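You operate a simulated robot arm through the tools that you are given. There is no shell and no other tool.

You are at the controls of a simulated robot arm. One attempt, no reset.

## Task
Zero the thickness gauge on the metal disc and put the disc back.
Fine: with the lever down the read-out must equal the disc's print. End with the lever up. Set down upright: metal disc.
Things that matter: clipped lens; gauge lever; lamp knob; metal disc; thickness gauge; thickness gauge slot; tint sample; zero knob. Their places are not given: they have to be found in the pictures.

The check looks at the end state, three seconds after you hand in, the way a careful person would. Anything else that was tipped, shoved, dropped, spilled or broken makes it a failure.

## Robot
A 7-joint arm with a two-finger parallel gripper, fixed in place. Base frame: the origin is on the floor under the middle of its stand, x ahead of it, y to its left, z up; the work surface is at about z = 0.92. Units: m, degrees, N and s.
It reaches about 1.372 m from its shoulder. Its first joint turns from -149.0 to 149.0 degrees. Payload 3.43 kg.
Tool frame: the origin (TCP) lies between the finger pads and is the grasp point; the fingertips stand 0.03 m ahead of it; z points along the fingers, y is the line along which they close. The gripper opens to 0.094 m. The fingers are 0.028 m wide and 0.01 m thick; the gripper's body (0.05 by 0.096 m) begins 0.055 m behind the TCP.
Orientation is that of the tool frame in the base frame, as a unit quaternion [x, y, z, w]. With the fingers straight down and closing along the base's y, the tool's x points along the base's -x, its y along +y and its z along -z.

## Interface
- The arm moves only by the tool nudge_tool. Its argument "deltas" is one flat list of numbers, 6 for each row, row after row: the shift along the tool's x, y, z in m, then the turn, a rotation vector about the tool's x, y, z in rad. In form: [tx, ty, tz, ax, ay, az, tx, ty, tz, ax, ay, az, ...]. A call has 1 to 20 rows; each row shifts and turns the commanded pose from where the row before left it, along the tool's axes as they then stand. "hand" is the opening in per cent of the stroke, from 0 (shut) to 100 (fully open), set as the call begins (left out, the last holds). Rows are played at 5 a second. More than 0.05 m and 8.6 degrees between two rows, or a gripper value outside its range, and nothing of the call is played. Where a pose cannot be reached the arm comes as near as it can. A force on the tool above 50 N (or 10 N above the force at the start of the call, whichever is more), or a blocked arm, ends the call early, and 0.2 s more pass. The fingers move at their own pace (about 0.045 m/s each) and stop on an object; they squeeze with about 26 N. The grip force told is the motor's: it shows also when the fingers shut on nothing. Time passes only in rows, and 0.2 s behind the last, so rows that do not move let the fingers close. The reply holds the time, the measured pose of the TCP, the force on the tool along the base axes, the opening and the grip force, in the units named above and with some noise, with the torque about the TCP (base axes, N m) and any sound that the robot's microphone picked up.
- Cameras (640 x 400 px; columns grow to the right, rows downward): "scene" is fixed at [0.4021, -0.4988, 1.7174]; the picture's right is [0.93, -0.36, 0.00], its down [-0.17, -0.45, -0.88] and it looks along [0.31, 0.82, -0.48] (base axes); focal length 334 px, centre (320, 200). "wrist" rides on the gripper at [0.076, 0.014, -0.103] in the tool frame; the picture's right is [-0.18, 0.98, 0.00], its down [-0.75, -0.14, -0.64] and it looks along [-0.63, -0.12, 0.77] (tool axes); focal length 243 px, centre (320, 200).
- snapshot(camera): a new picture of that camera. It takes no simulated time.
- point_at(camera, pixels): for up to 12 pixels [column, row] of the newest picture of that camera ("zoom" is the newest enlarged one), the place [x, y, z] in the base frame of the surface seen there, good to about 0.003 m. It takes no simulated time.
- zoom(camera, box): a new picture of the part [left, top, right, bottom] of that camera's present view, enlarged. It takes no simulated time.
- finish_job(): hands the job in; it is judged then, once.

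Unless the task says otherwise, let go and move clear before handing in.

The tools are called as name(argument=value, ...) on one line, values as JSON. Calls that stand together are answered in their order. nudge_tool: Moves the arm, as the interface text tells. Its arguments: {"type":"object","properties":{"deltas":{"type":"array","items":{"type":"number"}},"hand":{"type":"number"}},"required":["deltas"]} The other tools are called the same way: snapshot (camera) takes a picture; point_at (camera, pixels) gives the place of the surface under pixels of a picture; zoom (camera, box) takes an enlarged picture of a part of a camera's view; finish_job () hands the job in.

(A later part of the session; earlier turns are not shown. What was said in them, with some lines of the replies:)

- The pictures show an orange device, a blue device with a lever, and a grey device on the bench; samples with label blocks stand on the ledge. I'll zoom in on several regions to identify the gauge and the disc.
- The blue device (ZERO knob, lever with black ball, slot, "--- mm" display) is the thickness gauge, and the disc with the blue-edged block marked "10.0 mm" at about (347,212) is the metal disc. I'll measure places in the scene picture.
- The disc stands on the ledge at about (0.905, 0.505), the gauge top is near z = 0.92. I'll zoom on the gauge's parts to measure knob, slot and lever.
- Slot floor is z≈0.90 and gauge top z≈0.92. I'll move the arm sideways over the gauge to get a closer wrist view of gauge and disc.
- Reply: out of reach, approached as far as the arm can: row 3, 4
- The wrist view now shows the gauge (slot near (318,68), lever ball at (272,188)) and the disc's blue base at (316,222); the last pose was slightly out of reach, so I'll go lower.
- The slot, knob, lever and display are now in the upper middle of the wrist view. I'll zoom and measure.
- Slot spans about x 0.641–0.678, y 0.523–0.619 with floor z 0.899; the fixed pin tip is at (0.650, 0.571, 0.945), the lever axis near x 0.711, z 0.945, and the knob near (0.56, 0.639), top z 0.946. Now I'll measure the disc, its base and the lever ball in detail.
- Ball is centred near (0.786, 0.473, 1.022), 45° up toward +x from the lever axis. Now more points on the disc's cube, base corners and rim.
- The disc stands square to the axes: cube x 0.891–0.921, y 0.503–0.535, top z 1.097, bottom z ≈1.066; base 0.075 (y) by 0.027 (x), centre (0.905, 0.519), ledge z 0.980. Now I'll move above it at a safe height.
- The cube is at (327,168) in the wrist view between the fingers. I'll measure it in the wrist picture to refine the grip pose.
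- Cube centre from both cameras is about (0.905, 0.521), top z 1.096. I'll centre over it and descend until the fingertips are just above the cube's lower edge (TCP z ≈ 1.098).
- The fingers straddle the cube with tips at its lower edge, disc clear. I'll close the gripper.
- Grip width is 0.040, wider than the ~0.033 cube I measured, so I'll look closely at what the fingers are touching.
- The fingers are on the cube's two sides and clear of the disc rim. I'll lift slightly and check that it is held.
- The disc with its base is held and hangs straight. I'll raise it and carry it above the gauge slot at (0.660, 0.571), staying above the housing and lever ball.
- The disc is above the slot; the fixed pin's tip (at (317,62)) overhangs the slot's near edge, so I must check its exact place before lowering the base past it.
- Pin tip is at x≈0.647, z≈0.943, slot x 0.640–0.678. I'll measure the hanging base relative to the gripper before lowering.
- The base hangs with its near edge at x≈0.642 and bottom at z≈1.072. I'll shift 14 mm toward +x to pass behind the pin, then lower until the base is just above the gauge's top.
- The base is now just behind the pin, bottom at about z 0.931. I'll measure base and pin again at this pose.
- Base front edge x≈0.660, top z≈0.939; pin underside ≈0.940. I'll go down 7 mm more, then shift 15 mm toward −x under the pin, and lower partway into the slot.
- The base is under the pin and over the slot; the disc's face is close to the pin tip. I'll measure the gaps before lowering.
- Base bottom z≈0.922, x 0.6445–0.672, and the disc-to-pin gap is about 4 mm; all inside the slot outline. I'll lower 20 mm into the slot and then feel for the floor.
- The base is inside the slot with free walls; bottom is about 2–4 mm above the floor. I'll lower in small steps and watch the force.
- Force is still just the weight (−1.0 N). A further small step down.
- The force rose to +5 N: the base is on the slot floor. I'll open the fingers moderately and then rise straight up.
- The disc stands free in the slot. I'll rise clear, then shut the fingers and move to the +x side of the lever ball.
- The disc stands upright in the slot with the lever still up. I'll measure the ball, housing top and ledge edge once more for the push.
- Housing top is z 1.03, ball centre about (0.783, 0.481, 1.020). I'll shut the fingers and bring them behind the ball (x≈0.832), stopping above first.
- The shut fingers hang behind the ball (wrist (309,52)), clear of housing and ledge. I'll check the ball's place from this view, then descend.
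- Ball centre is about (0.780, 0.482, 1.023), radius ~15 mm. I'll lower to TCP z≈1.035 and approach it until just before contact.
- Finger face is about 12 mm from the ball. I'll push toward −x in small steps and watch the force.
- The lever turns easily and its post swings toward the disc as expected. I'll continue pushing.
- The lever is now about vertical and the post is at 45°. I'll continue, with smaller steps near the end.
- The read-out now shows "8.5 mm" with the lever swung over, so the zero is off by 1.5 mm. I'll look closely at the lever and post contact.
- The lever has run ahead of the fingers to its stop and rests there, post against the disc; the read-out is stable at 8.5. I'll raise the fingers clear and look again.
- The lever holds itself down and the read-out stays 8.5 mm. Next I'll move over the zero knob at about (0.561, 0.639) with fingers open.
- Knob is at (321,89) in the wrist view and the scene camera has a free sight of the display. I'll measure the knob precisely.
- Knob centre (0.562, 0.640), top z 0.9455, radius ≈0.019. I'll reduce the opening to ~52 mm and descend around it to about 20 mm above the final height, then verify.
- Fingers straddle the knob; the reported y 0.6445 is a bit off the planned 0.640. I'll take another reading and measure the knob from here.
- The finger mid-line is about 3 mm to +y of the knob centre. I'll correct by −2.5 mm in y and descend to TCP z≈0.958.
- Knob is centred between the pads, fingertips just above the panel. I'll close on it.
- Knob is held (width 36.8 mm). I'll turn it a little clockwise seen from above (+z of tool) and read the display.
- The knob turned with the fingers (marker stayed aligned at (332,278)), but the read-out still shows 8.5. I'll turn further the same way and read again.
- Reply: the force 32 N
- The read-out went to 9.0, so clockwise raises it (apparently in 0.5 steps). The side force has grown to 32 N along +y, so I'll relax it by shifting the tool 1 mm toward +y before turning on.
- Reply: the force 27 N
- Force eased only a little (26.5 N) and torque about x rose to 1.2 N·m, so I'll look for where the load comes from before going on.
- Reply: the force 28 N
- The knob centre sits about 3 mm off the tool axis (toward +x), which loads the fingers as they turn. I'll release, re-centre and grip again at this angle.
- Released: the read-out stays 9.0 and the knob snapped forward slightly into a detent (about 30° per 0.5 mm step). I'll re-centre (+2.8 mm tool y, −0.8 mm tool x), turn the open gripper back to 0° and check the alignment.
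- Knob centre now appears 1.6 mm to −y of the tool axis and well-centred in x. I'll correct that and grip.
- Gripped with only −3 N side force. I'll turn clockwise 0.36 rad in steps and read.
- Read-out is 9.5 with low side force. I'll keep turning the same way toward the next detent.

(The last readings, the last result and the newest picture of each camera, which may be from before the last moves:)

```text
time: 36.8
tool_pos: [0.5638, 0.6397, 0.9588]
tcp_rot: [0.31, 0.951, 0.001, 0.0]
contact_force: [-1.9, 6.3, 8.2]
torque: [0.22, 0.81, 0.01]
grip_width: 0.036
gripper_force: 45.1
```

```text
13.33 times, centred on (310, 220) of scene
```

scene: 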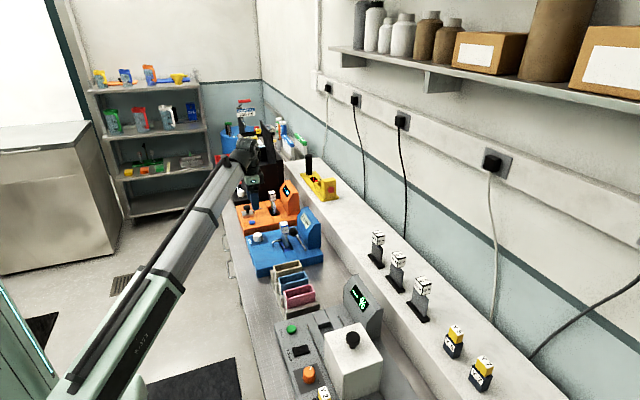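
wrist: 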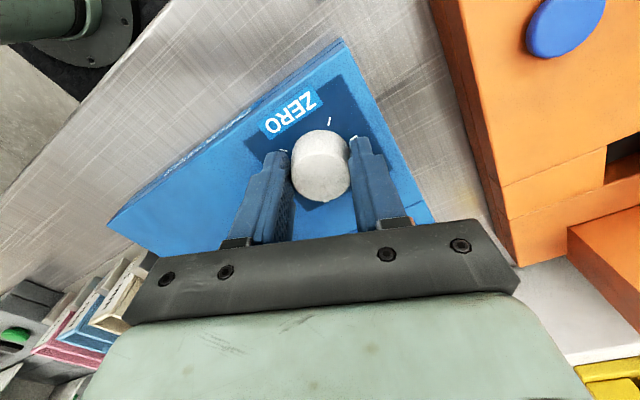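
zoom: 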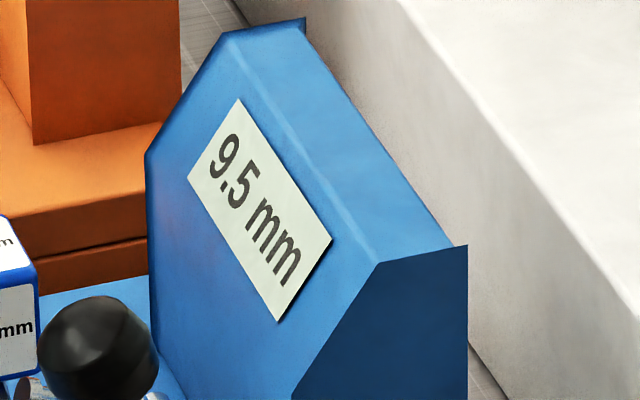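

The side forces stay small (about 6 N) and the display is still 9.5. I'll turn another 0.33 rad.

nudge_tool(deltas=[0, 0, 0, 0, 0, 0.09, 0, 0, 0, 0, 0, 0.09, 0, 0, 0, 0, 0, 0.09, 0, 0, 0, 0, 0, 0])

zoom(camera="scene", box=[295, 205, 325, 235])

zoom(camera="wrist", box=[240, 90, 400, 240])

```text
time: 37.8
tool_pos: [0.564, 0.6411, 0.9594]
tcp_rot: [0.435, 0.901, 0.001, 0.001]
contact_force: [3.9, 16.3, 10.7]
torque: [0.8, -0.26, 0.0]
grip_width: 0.0361
gripper_force: 44.7
```

```text
13.33 times, centred on (310, 220) of scene
```

zoom: 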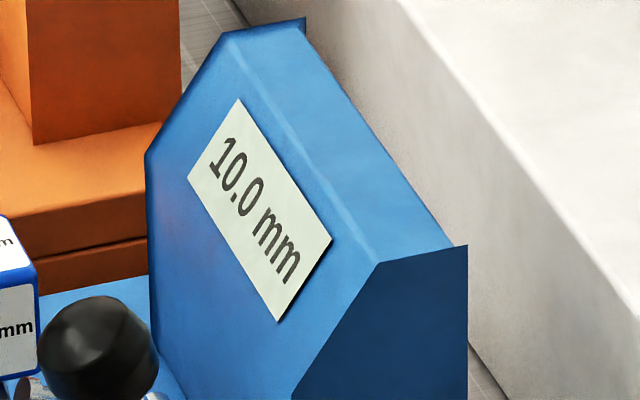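

```text
2.67 times, centred on (320, 165) of wrist
```

zoom: 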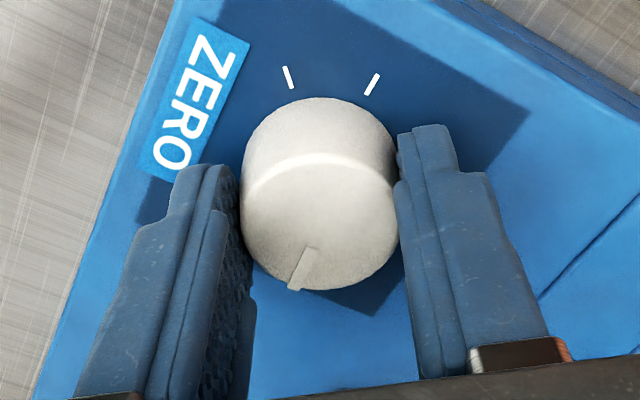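

The read-out shows 10.0. I'll turn 0.1 rad more to sit nearer the detent's middle, check, then release.

nudge_tool(deltas=[0, 0, 0, 0, 0, 0.06, 0, 0, 0, 0, 0, 0.05, 0, 0, 0, 0, 0, 0])

zoom(camera="scene", box=[295, 205, 325, 235])

```text
time: 38.6
tool_pos: [0.5654, 0.6407, 0.9587]
tcp_rot: [0.485, 0.875, 0.0, 0.0]
contact_force: [8.9, 13.1, 13.1]
torque: [1.23, 0.18, 0.01]
grip_width: 0.0363
gripper_force: 45.6
```

```text
13.33 times, centred on (310, 220) of scene
```

zoom: 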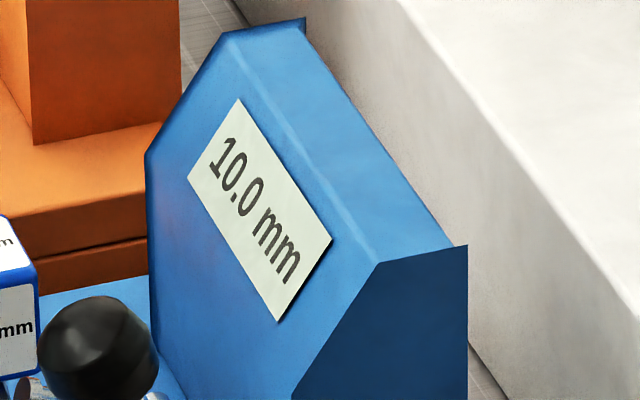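

Still 10.0 and close to the detent. I'll open the fingers and check that the value holds.

nudge_tool(deltas=[0, 0, 0, 0, 0, 0, 0, 0, 0, 0, 0, 0, 0, 0, 0, 0, 0, 0], hand=58)

zoom(camera="scene", box=[295, 205, 325, 235])

zoom(camera="wrist", box=[240, 90, 400, 240])

```text
time: 39.4
tool_pos: [0.5632, 0.6403, 0.958]
tcp_rot: [0.484, 0.875, 0.0, 0.0]
contact_force: [-0.4, -0.5, 0.4]
torque: [0.05, -0.01, 0.02]
grip_width: 0.0544
gripper_force: 0.1
```

```text
13.33 times, centred on (310, 220) of scene
```

zoom: 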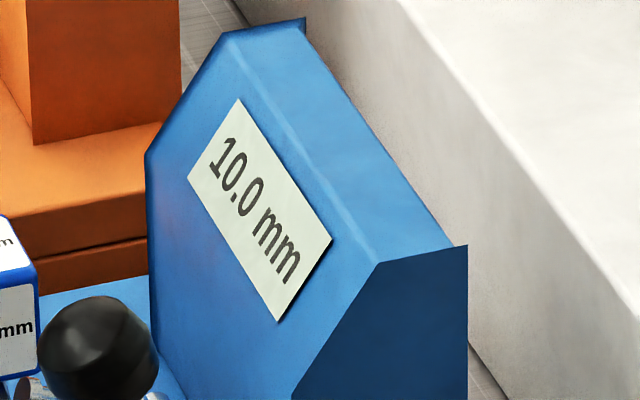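

```text
2.67 times, centred on (320, 165) of wrist
```

zoom: 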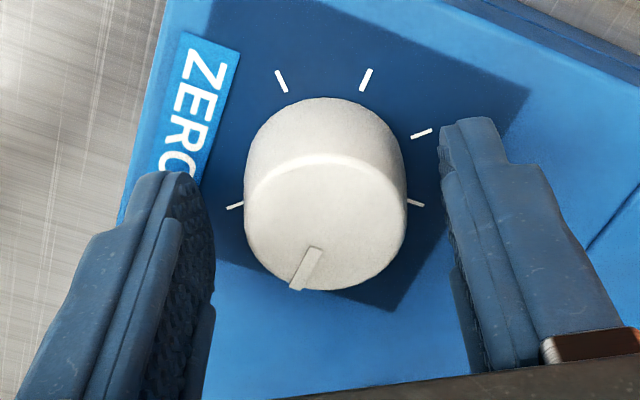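

The value holds at 10.0 mm after release. I'll rise straight up and turn the wrist back.

nudge_tool(deltas=[0, 0, -0.015, 0, 0, 0, 0, 0, -0.03, 0, 0, 0, 0, 0, -0.045, 0, 0, 0, 0, 0, -0.045, 0, 0, 0, 0, 0, 0, 0, 0, -0.12, 0, 0, 0, 0, 0, -0.12, 0, 0, 0, 0, 0, -0.12, 0, 0, 0, 0, 0, -0.12, 0, 0, 0, 0, 0, -0.12, 0, 0, 0, 0, 0, -0.12, 0, 0, 0, 0, 0, -0.12, 0, 0, 0, 0, 0, -0.12, 0, 0, 0, 0, 0, -0.0517, 0, 0, 0, 0, 0, 0])

zoom(camera="scene", box=[240, 195, 330, 270])

snapshot(camera="wrist")

```text
time: 42.4
tool_pos: [0.5625, 0.6407, 1.0936]
tcp_rot: [-0.002, 1.0, 0.0, 0.0]
contact_force: [0.8, 0.2, 0.3]
torque: [-0.01, -0.04, -0.02]
grip_width: 0.0544
gripper_force: 0.0
```

```text
5.33 times, centred on (285, 232) of scene
```

zoom: 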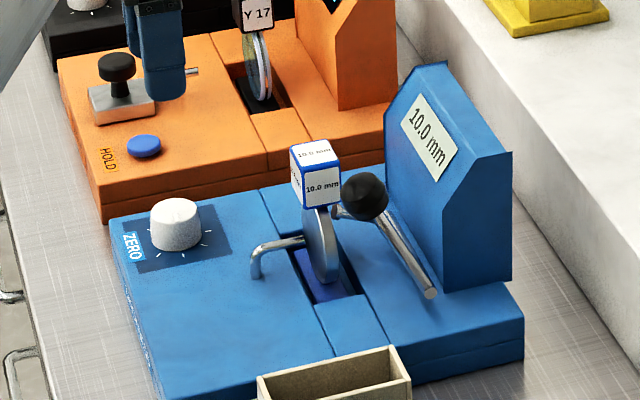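

```text
taken
```

wrist: 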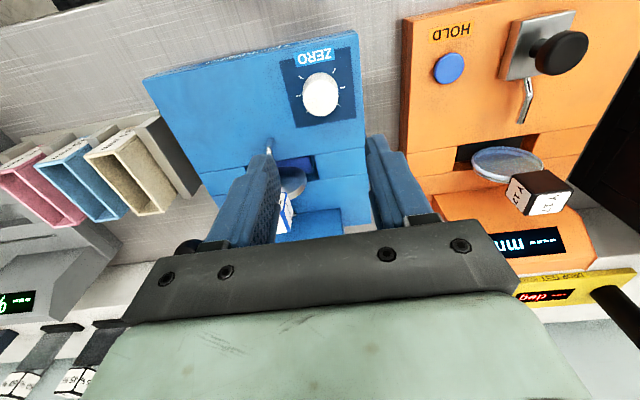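

The read-out is 10.0 mm with everything standing. Now I'll measure the ball's present place for pushing the lever back up.

point_at(camera="zoom", pixels=[[365, 197], [350, 197], [380, 190], [365, 215], [395, 245], [430, 292], [315, 150], [322, 190], [300, 180], [325, 240]])

zoom(camera="scene", box=[290, 218, 320, 253])

```text
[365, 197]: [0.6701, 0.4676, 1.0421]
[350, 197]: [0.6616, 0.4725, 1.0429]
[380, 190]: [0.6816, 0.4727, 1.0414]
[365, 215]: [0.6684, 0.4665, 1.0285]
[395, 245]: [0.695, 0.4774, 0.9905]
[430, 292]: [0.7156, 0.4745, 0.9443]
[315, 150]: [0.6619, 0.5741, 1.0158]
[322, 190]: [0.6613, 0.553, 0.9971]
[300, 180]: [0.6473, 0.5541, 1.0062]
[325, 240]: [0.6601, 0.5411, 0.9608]
```

```text
11.43 times, centred on (305, 236) of scene
```

zoom: 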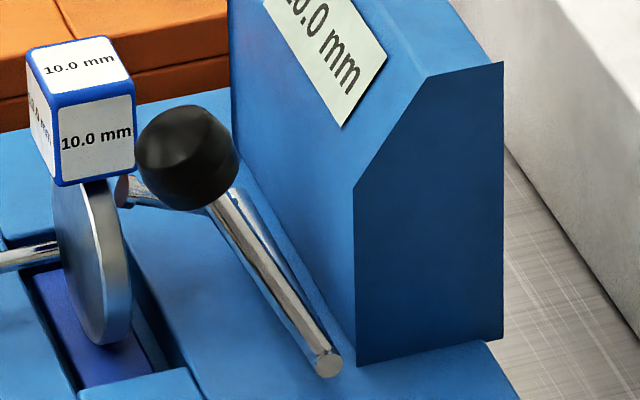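

Ball is centred near (0.670, 0.481, 1.037), lever resting about 25° past vertical. I'll shut the fingers and come down on its −x side at (0.622, 0.481).

nudge_tool(deltas=[-0.0149, -0.04, 0, 0, 0, 0, -0.0149, -0.04, 0, 0, 0, 0, -0.0149, -0.04, 0, 0, 0, 0, -0.0149, -0.04, 0, 0, 0, 0, 0, 0, 0.027, 0, 0, 0, 0, 0, 0.026, 0, 0, 0, 0, 0, 0, 0, 0, 0], hand=0)

zoom(camera="scene", box=[260, 195, 330, 265])

snapshot(camera="wrist")

```text
time: 44.0
tool_pos: [0.6251, 0.4793, 1.0414]
tcp_rot: [0.0, 1.0, 0.0, 0.001]
contact_force: [-0.4, 0.0, 0.5]
torque: [0.02, 0.05, 0.01]
grip_width: 0.0
gripper_force: 26.1
```

```text
5.71 times, centred on (295, 230) of scene
```

zoom: 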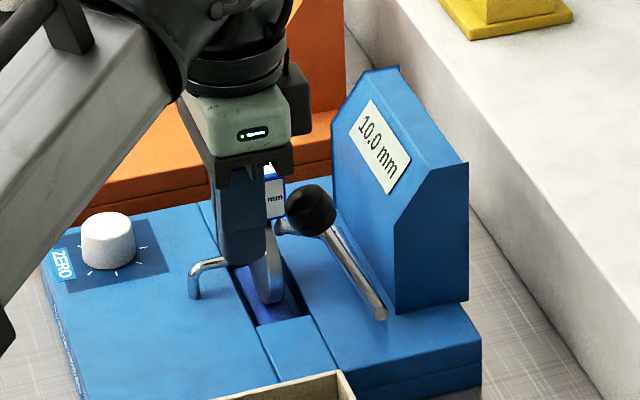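

```text
taken
```

wrist: 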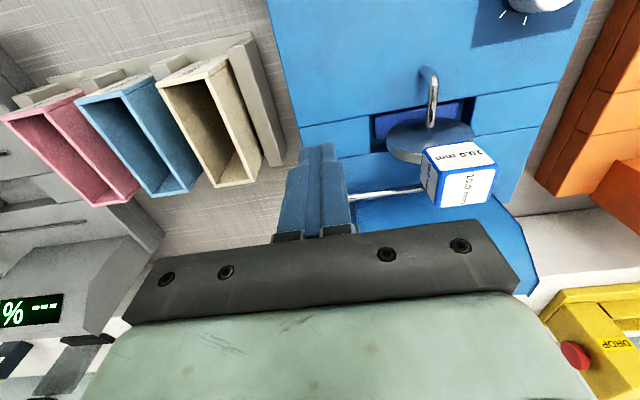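

Fingers are 15 mm from the ball on its −x side, with space to the disc's cube. I'll push toward +x in small steps.

nudge_tool(deltas=[-0.012, 0, 0, 0, 0, 0, -0.012, 0, 0, 0, 0, 0, -0.01, 0, 0, 0, 0, 0, -0.01, 0, 0, 0, 0, 0, -0.01, 0, 0, 0, 0, 0, -0.01, 0, 0, 0, 0, 0, 0, 0, 0, 0, 0, 0])

zoom(camera="scene", box=[270, 195, 340, 265])

snapshot(camera="wrist")

```text
time: 45.6
tool_pos: [0.6882, 0.48, 1.0401]
tcp_rot: [-0.001, 1.0, 0.0, 0.0]
contact_force: [0.6, 0.6, -0.6]
torque: [-0.01, 0.01, -0.02]
grip_width: 0.0001
gripper_force: 25.4
```

```text
5.71 times, centred on (305, 230) of scene
```

zoom: 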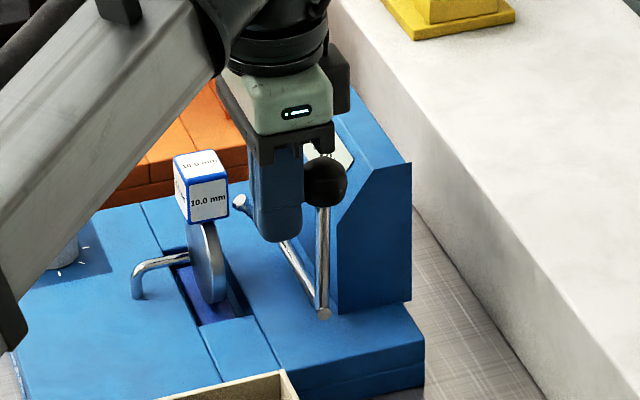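

```text
taken
```

wrist: 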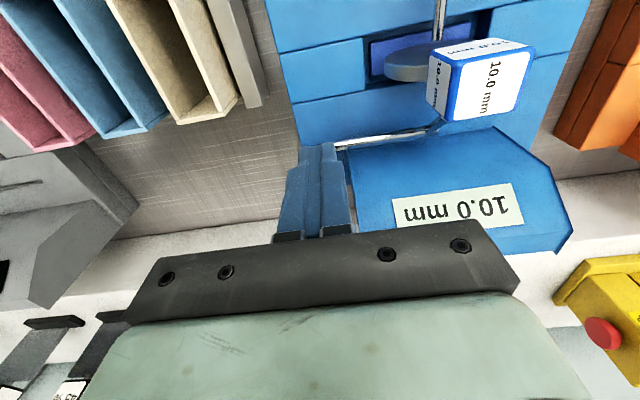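

The lever is about vertical, the read-out still 10.0 and the disc unmoved. I'll push on toward +x to the up stop.

nudge_tool(deltas=[-0.01, 0, 0, 0, 0, 0, -0.01, 0, 0, 0, 0, 0, -0.01, 0, 0, 0, 0, 0, -0.01, 0, 0, 0, 0, 0, 0, 0, 0, 0, 0, 0])

zoom(camera="scene", box=[270, 195, 340, 265])

snapshot(camera="wrist")

```text
time: 46.8
tool_pos: [0.728, 0.4813, 1.0415]
tcp_rot: [-0.002, 1.0, 0.0, 0.0]
contact_force: [-0.3, 0.6, 0.7]
torque: [0.04, 0.03, 0.0]
grip_width: 0.0001
gripper_force: 26.0
```

```text
5.71 times, centred on (305, 230) of scene
```

zoom: 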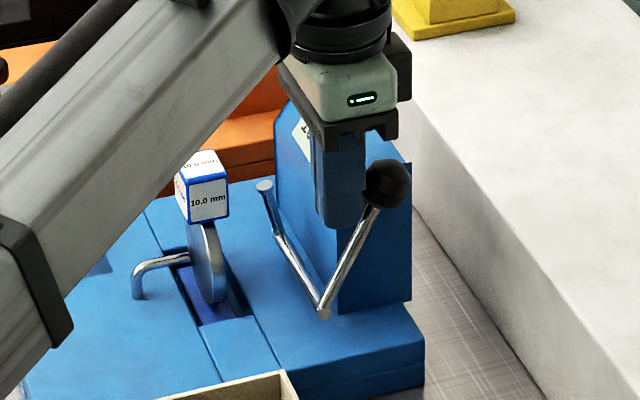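

```text
taken
```

wrist: 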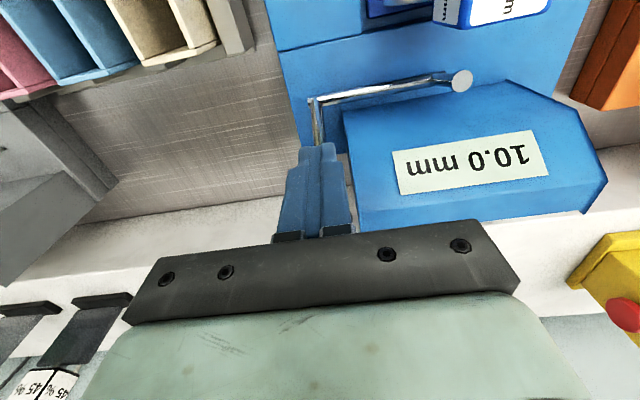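

Lever leans +x now and the post is nearly vertical; the display still shows 10.0. I'll push the rest of the way to its stop.

nudge_tool(deltas=[-0.01, 0, 0, 0, 0, 0, -0.008, 0, 0, 0, 0, 0, -0.006, 0, 0, 0, 0, 0, 0, 0, 0, 0, 0, 0])

zoom(camera="scene", box=[270, 195, 340, 265])

snapshot(camera="wrist")

```text
time: 47.8
tool_pos: [0.7508, 0.482, 1.0417]
tcp_rot: [-0.001, 1.0, 0.0, -0.001]
contact_force: [-23.0, -1.0, 0.0]
torque: [-0.04, 0.57, -0.02]
grip_width: 0.0001
gripper_force: 26.0
```

```text
5.71 times, centred on (305, 230) of scene
```

zoom: 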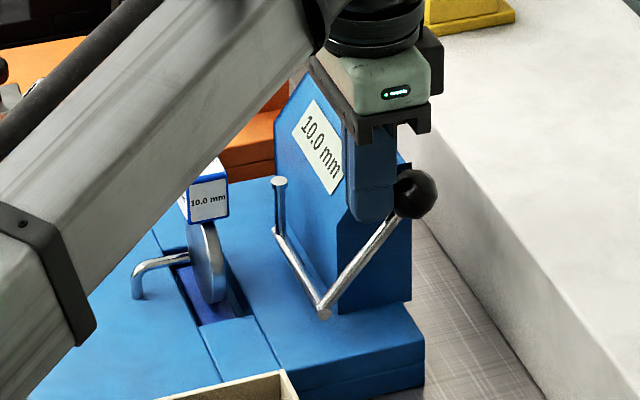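

```text
taken
```

wrist: 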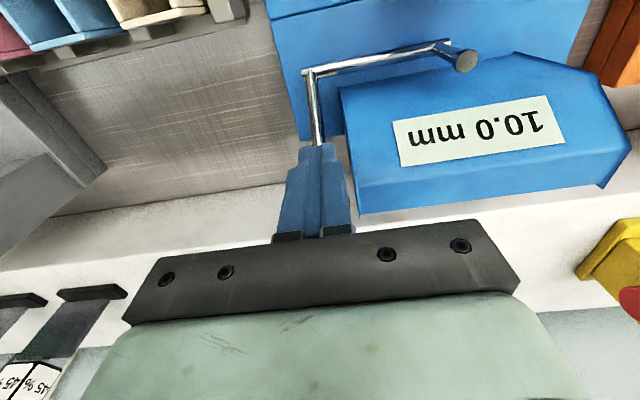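

A 23 N reaction shows the lever is at its up stop. I'll back off, rise, and check that it stays up.

nudge_tool(deltas=[0.012, 0, 0, 0, 0, 0, 0.008, 0, -0.01, 0, 0, 0, 0, 0, -0.045, 0, 0, 0, 0, 0, -0.045, 0, 0, 0, 0, 0, 0, 0, 0, 0])

zoom(camera="scene", box=[260, 195, 335, 270])

snapshot(camera="wrist")

```text
time: 49.0
tool_pos: [0.7328, 0.4808, 1.1406]
tcp_rot: [-0.001, 1.0, 0.0, 0.0]
contact_force: [-0.5, -0.6, -0.6]
torque: [-0.01, 0.0, -0.01]
grip_width: 0.0
gripper_force: 26.1
```

```text
5.33 times, centred on (298, 232) of scene
```

zoom: 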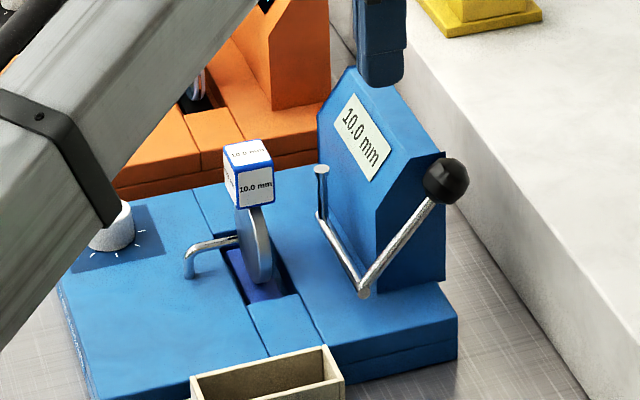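

```text
taken
```

wrist: 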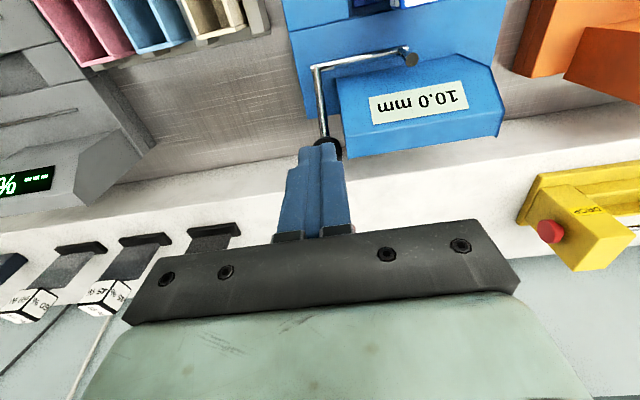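

The lever stays up (ball at zoom (445,182), post vertical). Now I'll open the fingers and go above the disc in the slot to check its place.

nudge_tool(deltas=[0.0239, 0.0297, 0, 0, 0, 0, 0.0239, 0.0297, 0, 0, 0, 0, 0.0239, 0.0297, 0, 0, 0, 0, 0, 0, 0, 0, 0, 0], hand=70)

snapshot(camera="wrist")

zoom(camera="wrist", box=[260, 30, 380, 150])

zoom(camera="scene", box=[270, 210, 320, 265])

point_at(camera="zoom", pixels=[[230, 130], [255, 155], [210, 150], [240, 250], [230, 100], [280, 130], [200, 130], [245, 300]])

```text
time: 50.0
tool_pos: [0.6589, 0.5725, 1.1392]
tcp_rot: [0.0, 1.0, 0.0, 0.0]
contact_force: [0.7, 0.4, 0.1]
torque: [-0.02, -0.01, -0.02]
grip_width: 0.0659
gripper_force: 0.0
```

```text
taken
```

wrist: 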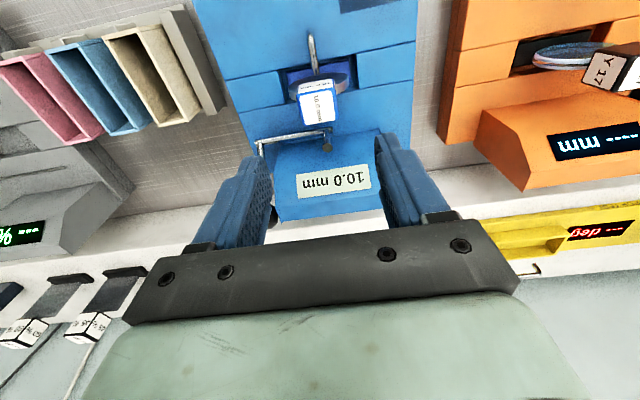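

```text
3.33 times, centred on (320, 90) of wrist
```

zoom: 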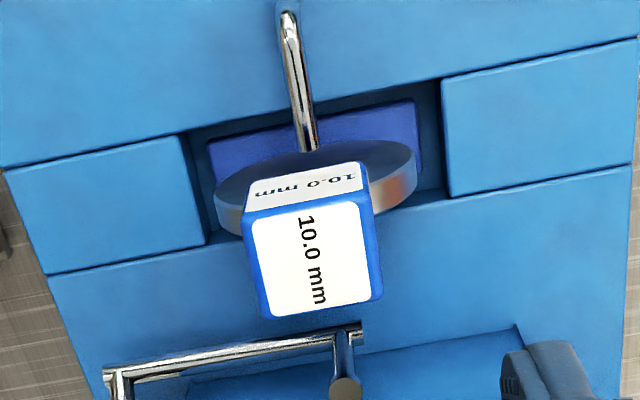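

```text
7.27 times, centred on (295, 238) of scene
```

zoom: 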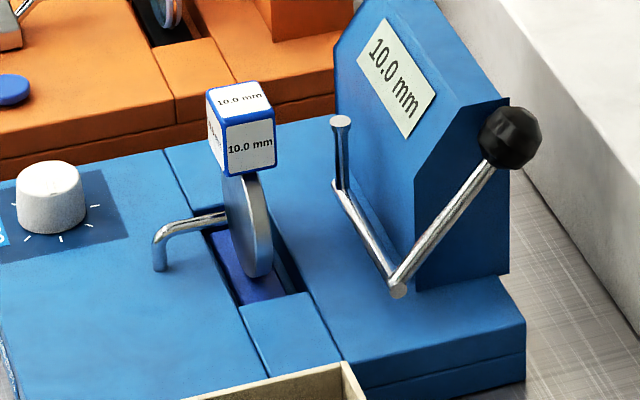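

```text
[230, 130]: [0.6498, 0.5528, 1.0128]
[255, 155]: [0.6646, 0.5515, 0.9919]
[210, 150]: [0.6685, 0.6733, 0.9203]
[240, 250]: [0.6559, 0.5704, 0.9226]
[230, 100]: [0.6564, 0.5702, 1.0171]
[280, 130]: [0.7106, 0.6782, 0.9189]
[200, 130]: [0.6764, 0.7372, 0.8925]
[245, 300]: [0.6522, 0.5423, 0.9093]
```

The disc hasn't moved (cube −y face still at y≈0.552). I'll descend partway and recheck alignment.

nudge_tool(deltas=[-0.0015, -0.0015, 0.03, 0, 0, 0, 0, 0, 0.03, 0, 0, 0, 0, 0, 0, 0, 0, 0])

zoom(camera="wrist", box=[220, 60, 420, 240])

nudge_tool(deltas=[0, 0, 0, 0, 0, 0])

```text
time: 50.8
tool_pos: [0.6613, 0.5668, 1.0805]
tcp_rot: [-0.001, 1.0, 0.0, 0.0]
contact_force: [0.3, 0.3, 0.0]
torque: [0.03, -0.03, -0.01]
grip_width: 0.0659
gripper_force: 0.1
```

```text
2.22 times, centred on (320, 150) of wrist
```

zoom: 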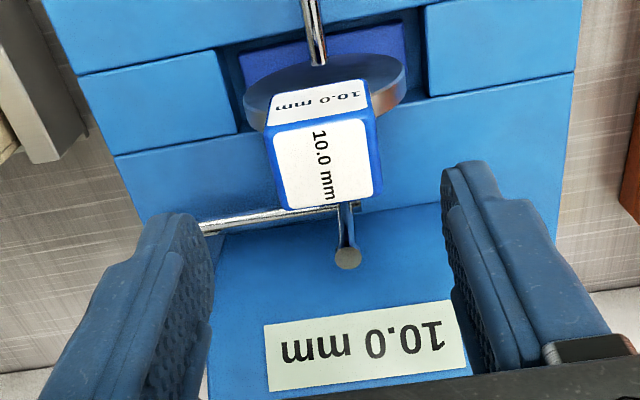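

```text
time: 51.2
tool_pos: [0.6607, 0.5671, 1.0804]
tcp_rot: [-0.001, 1.0, 0.0, 0.0]
contact_force: [-0.1, 0.8, 0.8]
torque: [0.03, 0.04, -0.03]
grip_width: 0.0659
gripper_force: 0.0
```

Tool axis is about 2.5 mm to −y of the cube's middle. I'll correct and descend to the same grip height as before (TCP z≈1.017).

nudge_tool(deltas=[0, 0.0025, 0.03, 0, 0, 0, 0, 0, 0.02, 0, 0, 0, 0, 0, 0.0135, 0, 0, 0, 0, 0, 0, 0, 0, 0])

zoom(camera="wrist", box=[220, 60, 420, 240])

zoom(camera="scene", box=[270, 205, 320, 265])

```text
time: 52.2
tool_pos: [0.6627, 0.5702, 1.016]
tcp_rot: [-0.001, 1.0, 0.001, -0.001]
contact_force: [0.2, 0.1, -0.1]
torque: [-0.01, 0.02, 0.02]
grip_width: 0.066
gripper_force: 0.0
```

```text
2.22 times, centred on (320, 150) of wrist
```

zoom: 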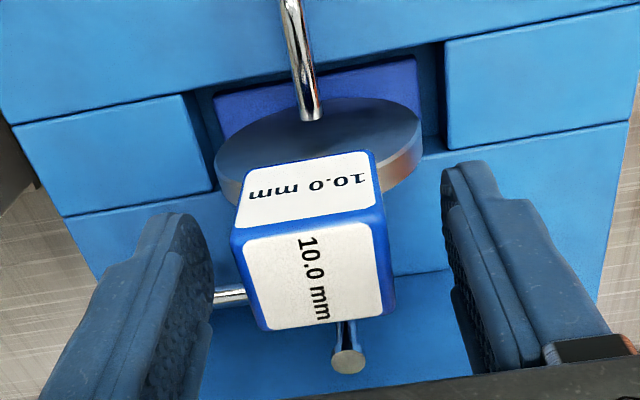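

```text
6.67 times, centred on (295, 235) of scene
```

zoom: 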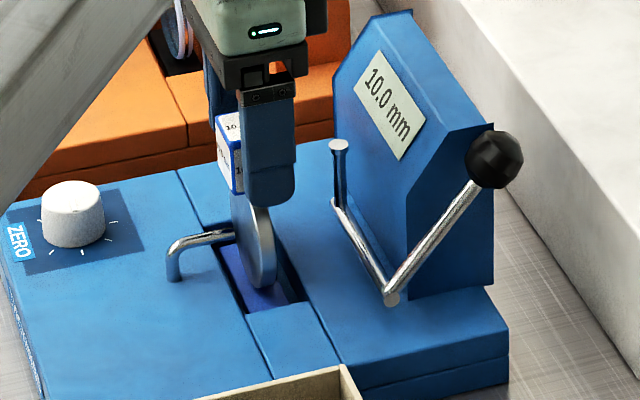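

The cube is between the pads with similar alignment to the first grip. I'll close.

nudge_tool(deltas=[0, 0, 0, 0, 0, 0, 0, 0, 0, 0, 0, 0, 0, 0, 0, 0, 0, 0, 0, 0, 0, 0, 0, 0], hand=0)

zoom(camera="wrist", box=[220, 60, 420, 240])

```text
time: 53.2
tool_pos: [0.6619, 0.5706, 1.0158]
tcp_rot: [-0.001, 1.0, 0.0, 0.0]
contact_force: [0.5, -0.6, 0.4]
torque: [-0.01, 0.01, -0.01]
grip_width: 0.0399
gripper_force: 26.3
```

```text
2.22 times, centred on (320, 150) of wrist
```

zoom: 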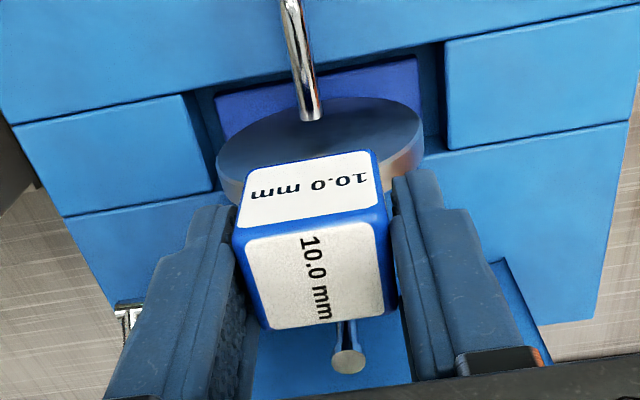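

Held (width 39.9 mm as before). I'll reverse the insertion: lift 25 mm, shift 15 mm toward +x to clear the pin, then look.

nudge_tool(deltas=[0, 0, -0.0125, 0, 0, 0, 0, 0, -0.0125, 0, 0, 0, 0, 0, 0, 0, 0, 0])

zoom(camera="wrist", box=[240, 20, 400, 140])

zoom(camera="scene", box=[275, 220, 315, 265])

```text
time: 54.0
tool_pos: [0.6621, 0.57, 1.0431]
tcp_rot: [-0.001, 1.0, 0.0, 0.0]
contact_force: [0.1, -0.6, -1.0]
torque: [0.01, -0.01, -0.02]
grip_width: 0.0397
gripper_force: 26.6
```

```text
3.33 times, centred on (320, 80) of wrist
```

zoom: 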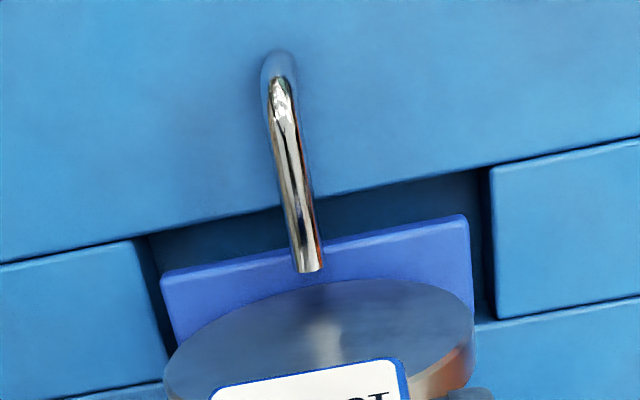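

```text
8.89 times, centred on (295, 242) of scene
```

zoom: 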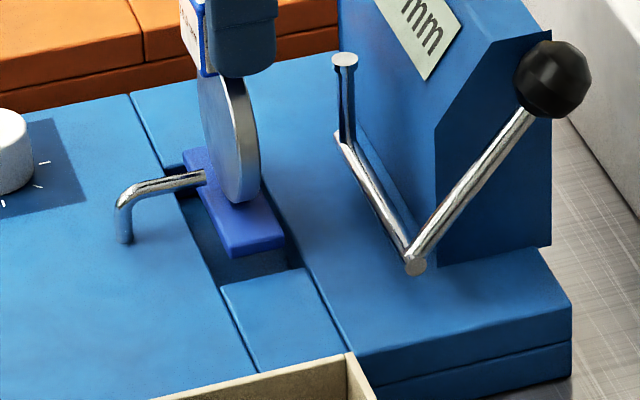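

The base is out of the slot and still just below the pin. I'll shift +x by 15 mm, then rise.

nudge_tool(deltas=[-0.008, 0, 0, 0, 0, 0, -0.007, 0, 0, 0, 0, 0, 0, 0, 0, 0, 0, 0])

zoom(camera="wrist", box=[240, 20, 400, 140])

```text
time: 54.8
tool_pos: [0.676, 0.569, 1.0421]
tcp_rot: [-0.001, 1.0, 0.0, 0.0]
contact_force: [-0.1, -0.2, -2.1]
torque: [0.02, 0.02, -0.03]
grip_width: 0.0398
gripper_force: 25.6
```

```text
3.33 times, centred on (320, 80) of wrist
```

zoom: 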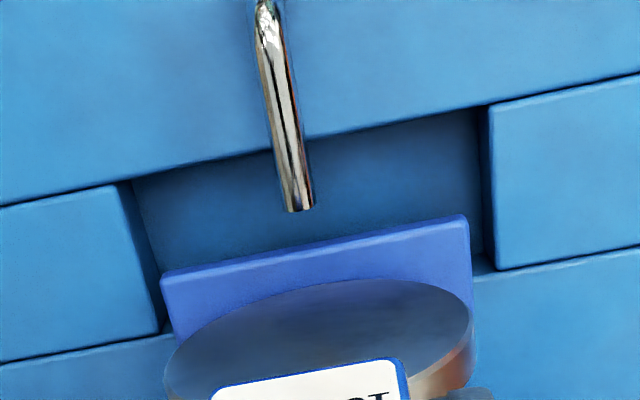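

The base now clears the pin. I'll rise and carry the disc back over its spot on the ledge, staying at height.

nudge_tool(deltas=[0, 0, -0.03, 0, 0, 0, 0, 0, -0.04, 0, 0, 0, 0, 0, -0.04, 0, 0, 0, 0, 0, -0.035, 0, 0, 0, -0.0385, -0.0084, 0, 0, 0, 0, -0.0385, -0.0084, 0, 0, 0, 0, -0.0385, -0.0084, 0, 0, 0, 0, -0.0385, -0.0084, 0, 0, 0, 0, -0.0385, -0.0084, 0, 0, 0, 0, -0.0385, -0.0084, 0, 0, 0, 0, 0, 0, 0, 0, 0, 0])

snapshot(camera="wrist")

zoom(camera="scene", box=[290, 155, 390, 250])

```text
time: 57.2
tool_pos: [0.9039, 0.5217, 1.1909]
tcp_rot: [-0.001, 1.0, 0.0, -0.001]
contact_force: [-0.5, -0.3, -1.6]
torque: [0.02, -0.03, -0.01]
grip_width: 0.0398
gripper_force: 25.9
```

```text
taken
```

wrist: 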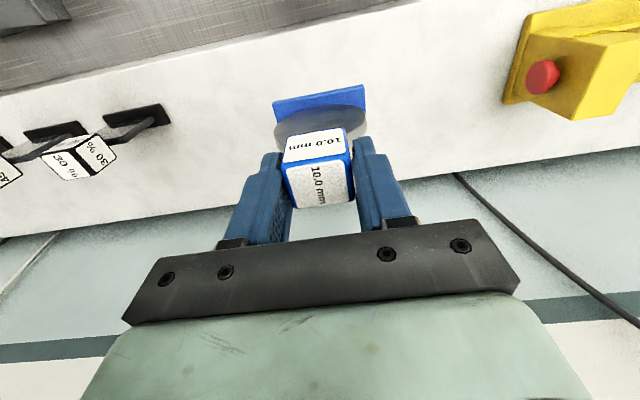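

```text
4.21 times, centred on (340, 202) of scene
```

zoom: 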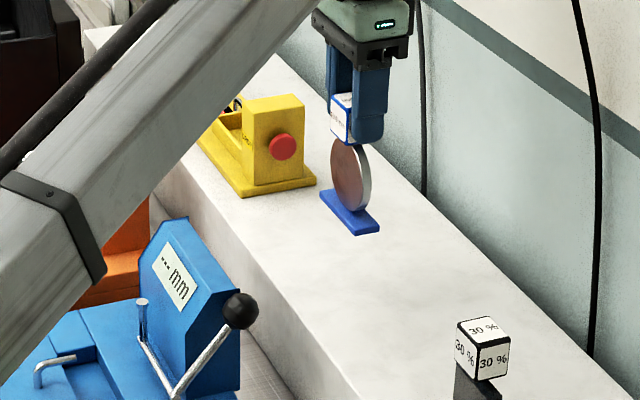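

The disc hangs upright above its ledge spot and the display is back to "---". I'll correct a few mm in x,y and descend to about 10 mm above the ledge.

nudge_tool(deltas=[-0.0028, -0.003, 0.02, 0, 0, 0, 0, 0, 0.03, 0, 0, 0, 0, 0, 0.033, 0, 0, 0, 0, 0, 0, 0, 0, 0])

nudge_tool(deltas=[0, 0, 0, 0, 0, 0])

zoom(camera="scene", box=[332, 192, 364, 232])

point_at(camera="zoom", pixels=[[245, 270], [270, 262], [318, 360], [370, 350], [300, 235], [330, 310], [320, 372], [350, 270]])

```text
time: 58.2
tool_pos: [0.9094, 0.5173, 1.105]
tcp_rot: [-0.001, 1.0, 0.0, 0.0]
contact_force: [0.7, 0.2, -2.0]
torque: [-0.02, 0.03, -0.01]
grip_width: 0.04
gripper_force: 25.9
```

```text
time: 58.6
tool_pos: [0.9089, 0.5185, 1.1048]
tcp_rot: [-0.002, 1.0, 0.001, 0.001]
contact_force: [0.2, -0.3, -1.8]
torque: [-0.03, 0.0, 0.02]
grip_width: 0.0398
gripper_force: 26.0
```

```text
10.00 times, centred on (348, 212) of scene
```

zoom: 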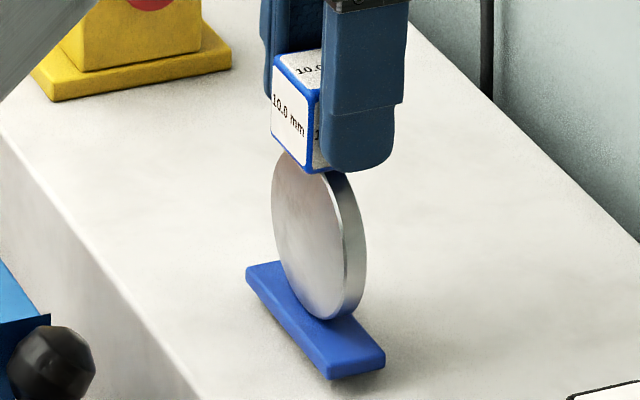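

```text
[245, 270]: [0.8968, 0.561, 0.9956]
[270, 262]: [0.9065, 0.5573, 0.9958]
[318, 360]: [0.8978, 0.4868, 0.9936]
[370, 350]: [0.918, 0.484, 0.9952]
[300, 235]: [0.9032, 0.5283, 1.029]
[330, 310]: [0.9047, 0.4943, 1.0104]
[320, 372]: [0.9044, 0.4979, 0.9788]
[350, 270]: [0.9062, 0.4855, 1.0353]
```

Compared with the original picture, the base is about 3 mm too far +x. I'll correct that and lower gently toward the ledge (base bottom is about 8 mm above).

nudge_tool(deltas=[0.0028, 0, 0.003, 0, 0, 0, 0, 0, 0.003, 0, 0, 0, 0, 0, 0, 0, 0, 0])

nudge_tool(deltas=[0, 0, 0, 0, 0, 0])

zoom(camera="scene", box=[332, 192, 364, 232])

```text
time: 59.4
tool_pos: [0.9076, 0.5167, 1.0984]
tcp_rot: [0.0, 1.0, 0.001, 0.001]
contact_force: [0.5, 1.0, -1.1]
torque: [-0.02, 0.0, -0.01]
grip_width: 0.0399
gripper_force: 26.2
```

```text
time: 59.8
tool_pos: [0.9078, 0.5183, 1.0984]
tcp_rot: [0.0, 1.0, 0.0, -0.001]
contact_force: [-0.7, -0.1, -0.8]
torque: [-0.03, 0.0, 0.0]
grip_width: 0.0398
gripper_force: 26.0
```

```text
10.00 times, centred on (348, 212) of scene
```

zoom: 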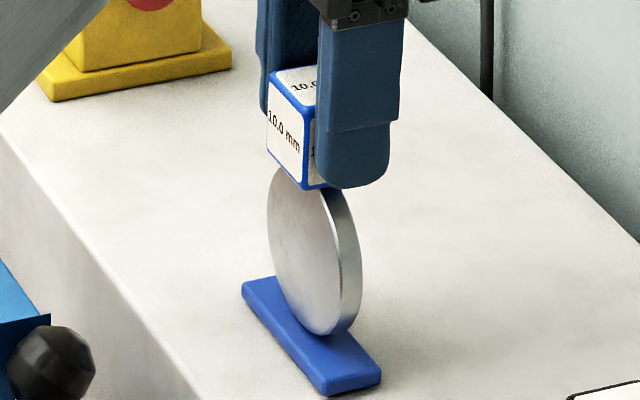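

The base is nearly at its original place (within ~1 mm) and just above the ledge. I'll trim x by 1 mm and lower in 1 mm steps.

nudge_tool(deltas=[0.001, 0.0005, 0, 0, 0, 0, 0, 0, 0.001, 0, 0, 0, 0, 0, 0, 0, 0, 0])

nudge_tool(deltas=[0, 0, 0.001, 0, 0, 0, 0, 0, 0, 0, 0, 0])

```text
time: 60.6
tool_pos: [0.9056, 0.5181, 1.0964]
tcp_rot: [-0.001, 1.0, 0.0, 0.001]
contact_force: [-0.5, -0.8, -1.2]
torque: [-0.01, 0.0, -0.01]
grip_width: 0.0399
gripper_force: 25.7
```

```text
time: 61.2
tool_pos: [0.9058, 0.5187, 1.0959]
tcp_rot: [-0.001, 1.0, 0.0, -0.001]
contact_force: [-1.9, -0.6, 4.1]
torque: [-0.02, 0.19, 0.02]
grip_width: 0.0401
gripper_force: 26.1
```

Force rose to +4 N at z≈1.096: the base is on the ledge. I'll open the fingers.

nudge_tool(deltas=[0, 0, 0, 0, 0, 0, 0, 0, 0, 0, 0, 0, 0, 0, 0, 0, 0, 0], hand=75)

zoom(camera="scene", box=[332, 192, 364, 232])

zoom(camera="wrist", box=[220, 60, 420, 240])

```text
time: 62.0
tool_pos: [0.9069, 0.5181, 1.097]
tcp_rot: [-0.001, 1.0, 0.0, 0.0]
contact_force: [-0.4, 0.4, 0.1]
torque: [-0.02, 0.0, -0.02]
grip_width: 0.0706
gripper_force: 0.0
```

```text
10.00 times, centred on (348, 212) of scene
```

zoom: 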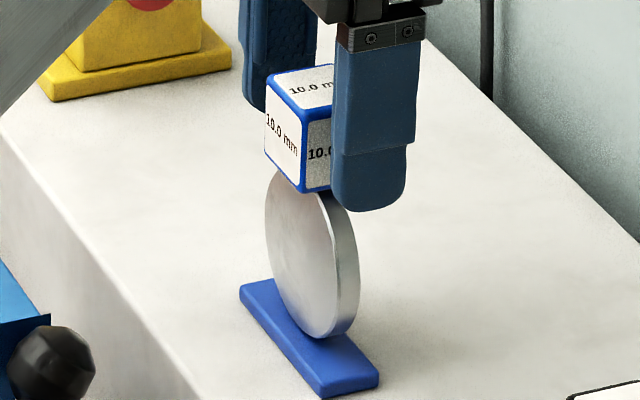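

```text
2.22 times, centred on (320, 150) of wrist
```

zoom: 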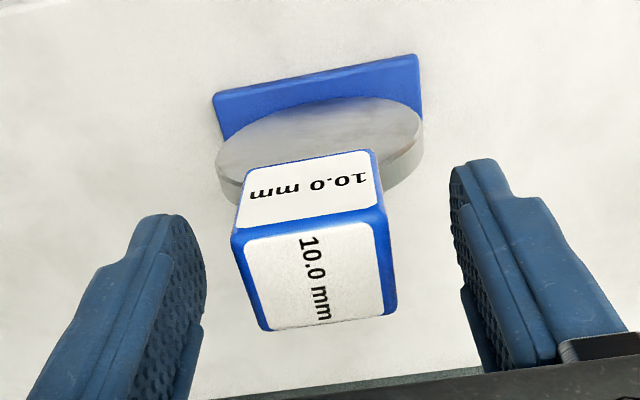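

The disc stands upright on its original spot, free of the fingers. I'll rise straight up and retreat.

nudge_tool(deltas=[0, 0, -0.015, 0, 0, 0, 0, 0, -0.03, 0, 0, 0, 0, 0, -0.045, 0, 0, 0, 0.045, 0, 0, 0, 0, 0, 0.045, 0.01, 0, 0, 0, 0, 0.045, 0.01, 0, 0, 0, 0, 0.03, 0.01, 0, 0, 0, 0, 0, 0, 0, 0, 0, 0])

snapshot(camera="scene")

zoom(camera="scene", box=[332, 192, 364, 232])

zoom(camera="scene", box=[240, 200, 330, 270])

snapshot(camera="wrist")

```text
time: 63.8
tool_pos: [0.7426, 0.5493, 1.1856]
tcp_rot: [-0.001, 1.0, 0.0, 0.001]
contact_force: [0.0, -0.5, 0.6]
torque: [-0.01, -0.01, 0.01]
grip_width: 0.0705
gripper_force: 0.0
```

```text
taken
```

scene: 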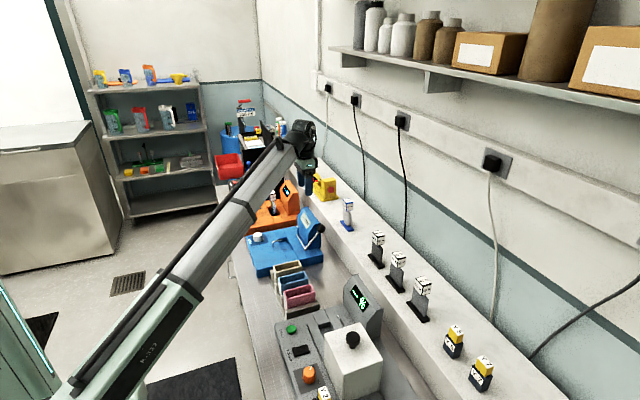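

```text
10.00 times, centred on (348, 212) of scene
```

zoom: 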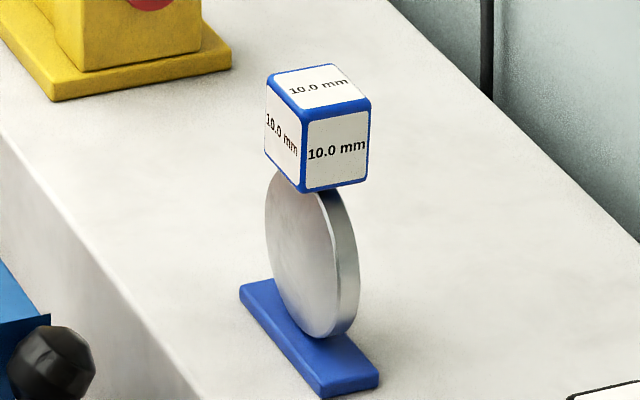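

```text
5.71 times, centred on (285, 235) of scene
```

zoom: 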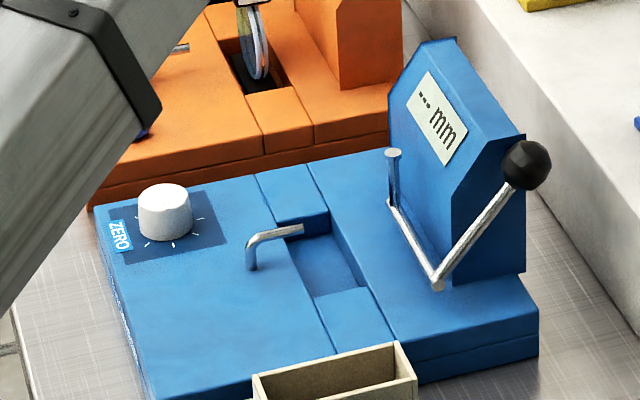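

```text
taken
```

wrist: 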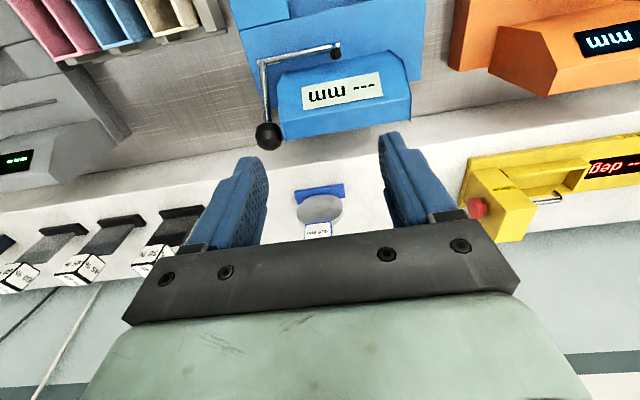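

The disc is back upright on its original ledge spot (base at zoom (240,285)–(378,378), as at the start), the lever is up with the ball at (527,165), the slot is empty and nothing else has moved. The read-out was 10.0 mm with the lever down, so I'm handing in.

finish_job()

```text
The job is handed in.
```

The thickness gauge now reads 10.0 mm on the metal disc, matching its print, and the disc is back upright on its original spot on the ledge. I have handed the job in; no verdict has come back.

- **Zeroing:** with the disc in the slot and the lever down, the gauge first read 8.5 mm. I turned the zero knob clockwise until it showed 10.0 mm. It still showed 10.0 mm after I let go of the knob.
- **End state:** the lever is up at its stop, the slot is empty and the display is back to "--- mm". The gripper is open and clear of everything. I saw nothing else moved or tipped in the last pictures.
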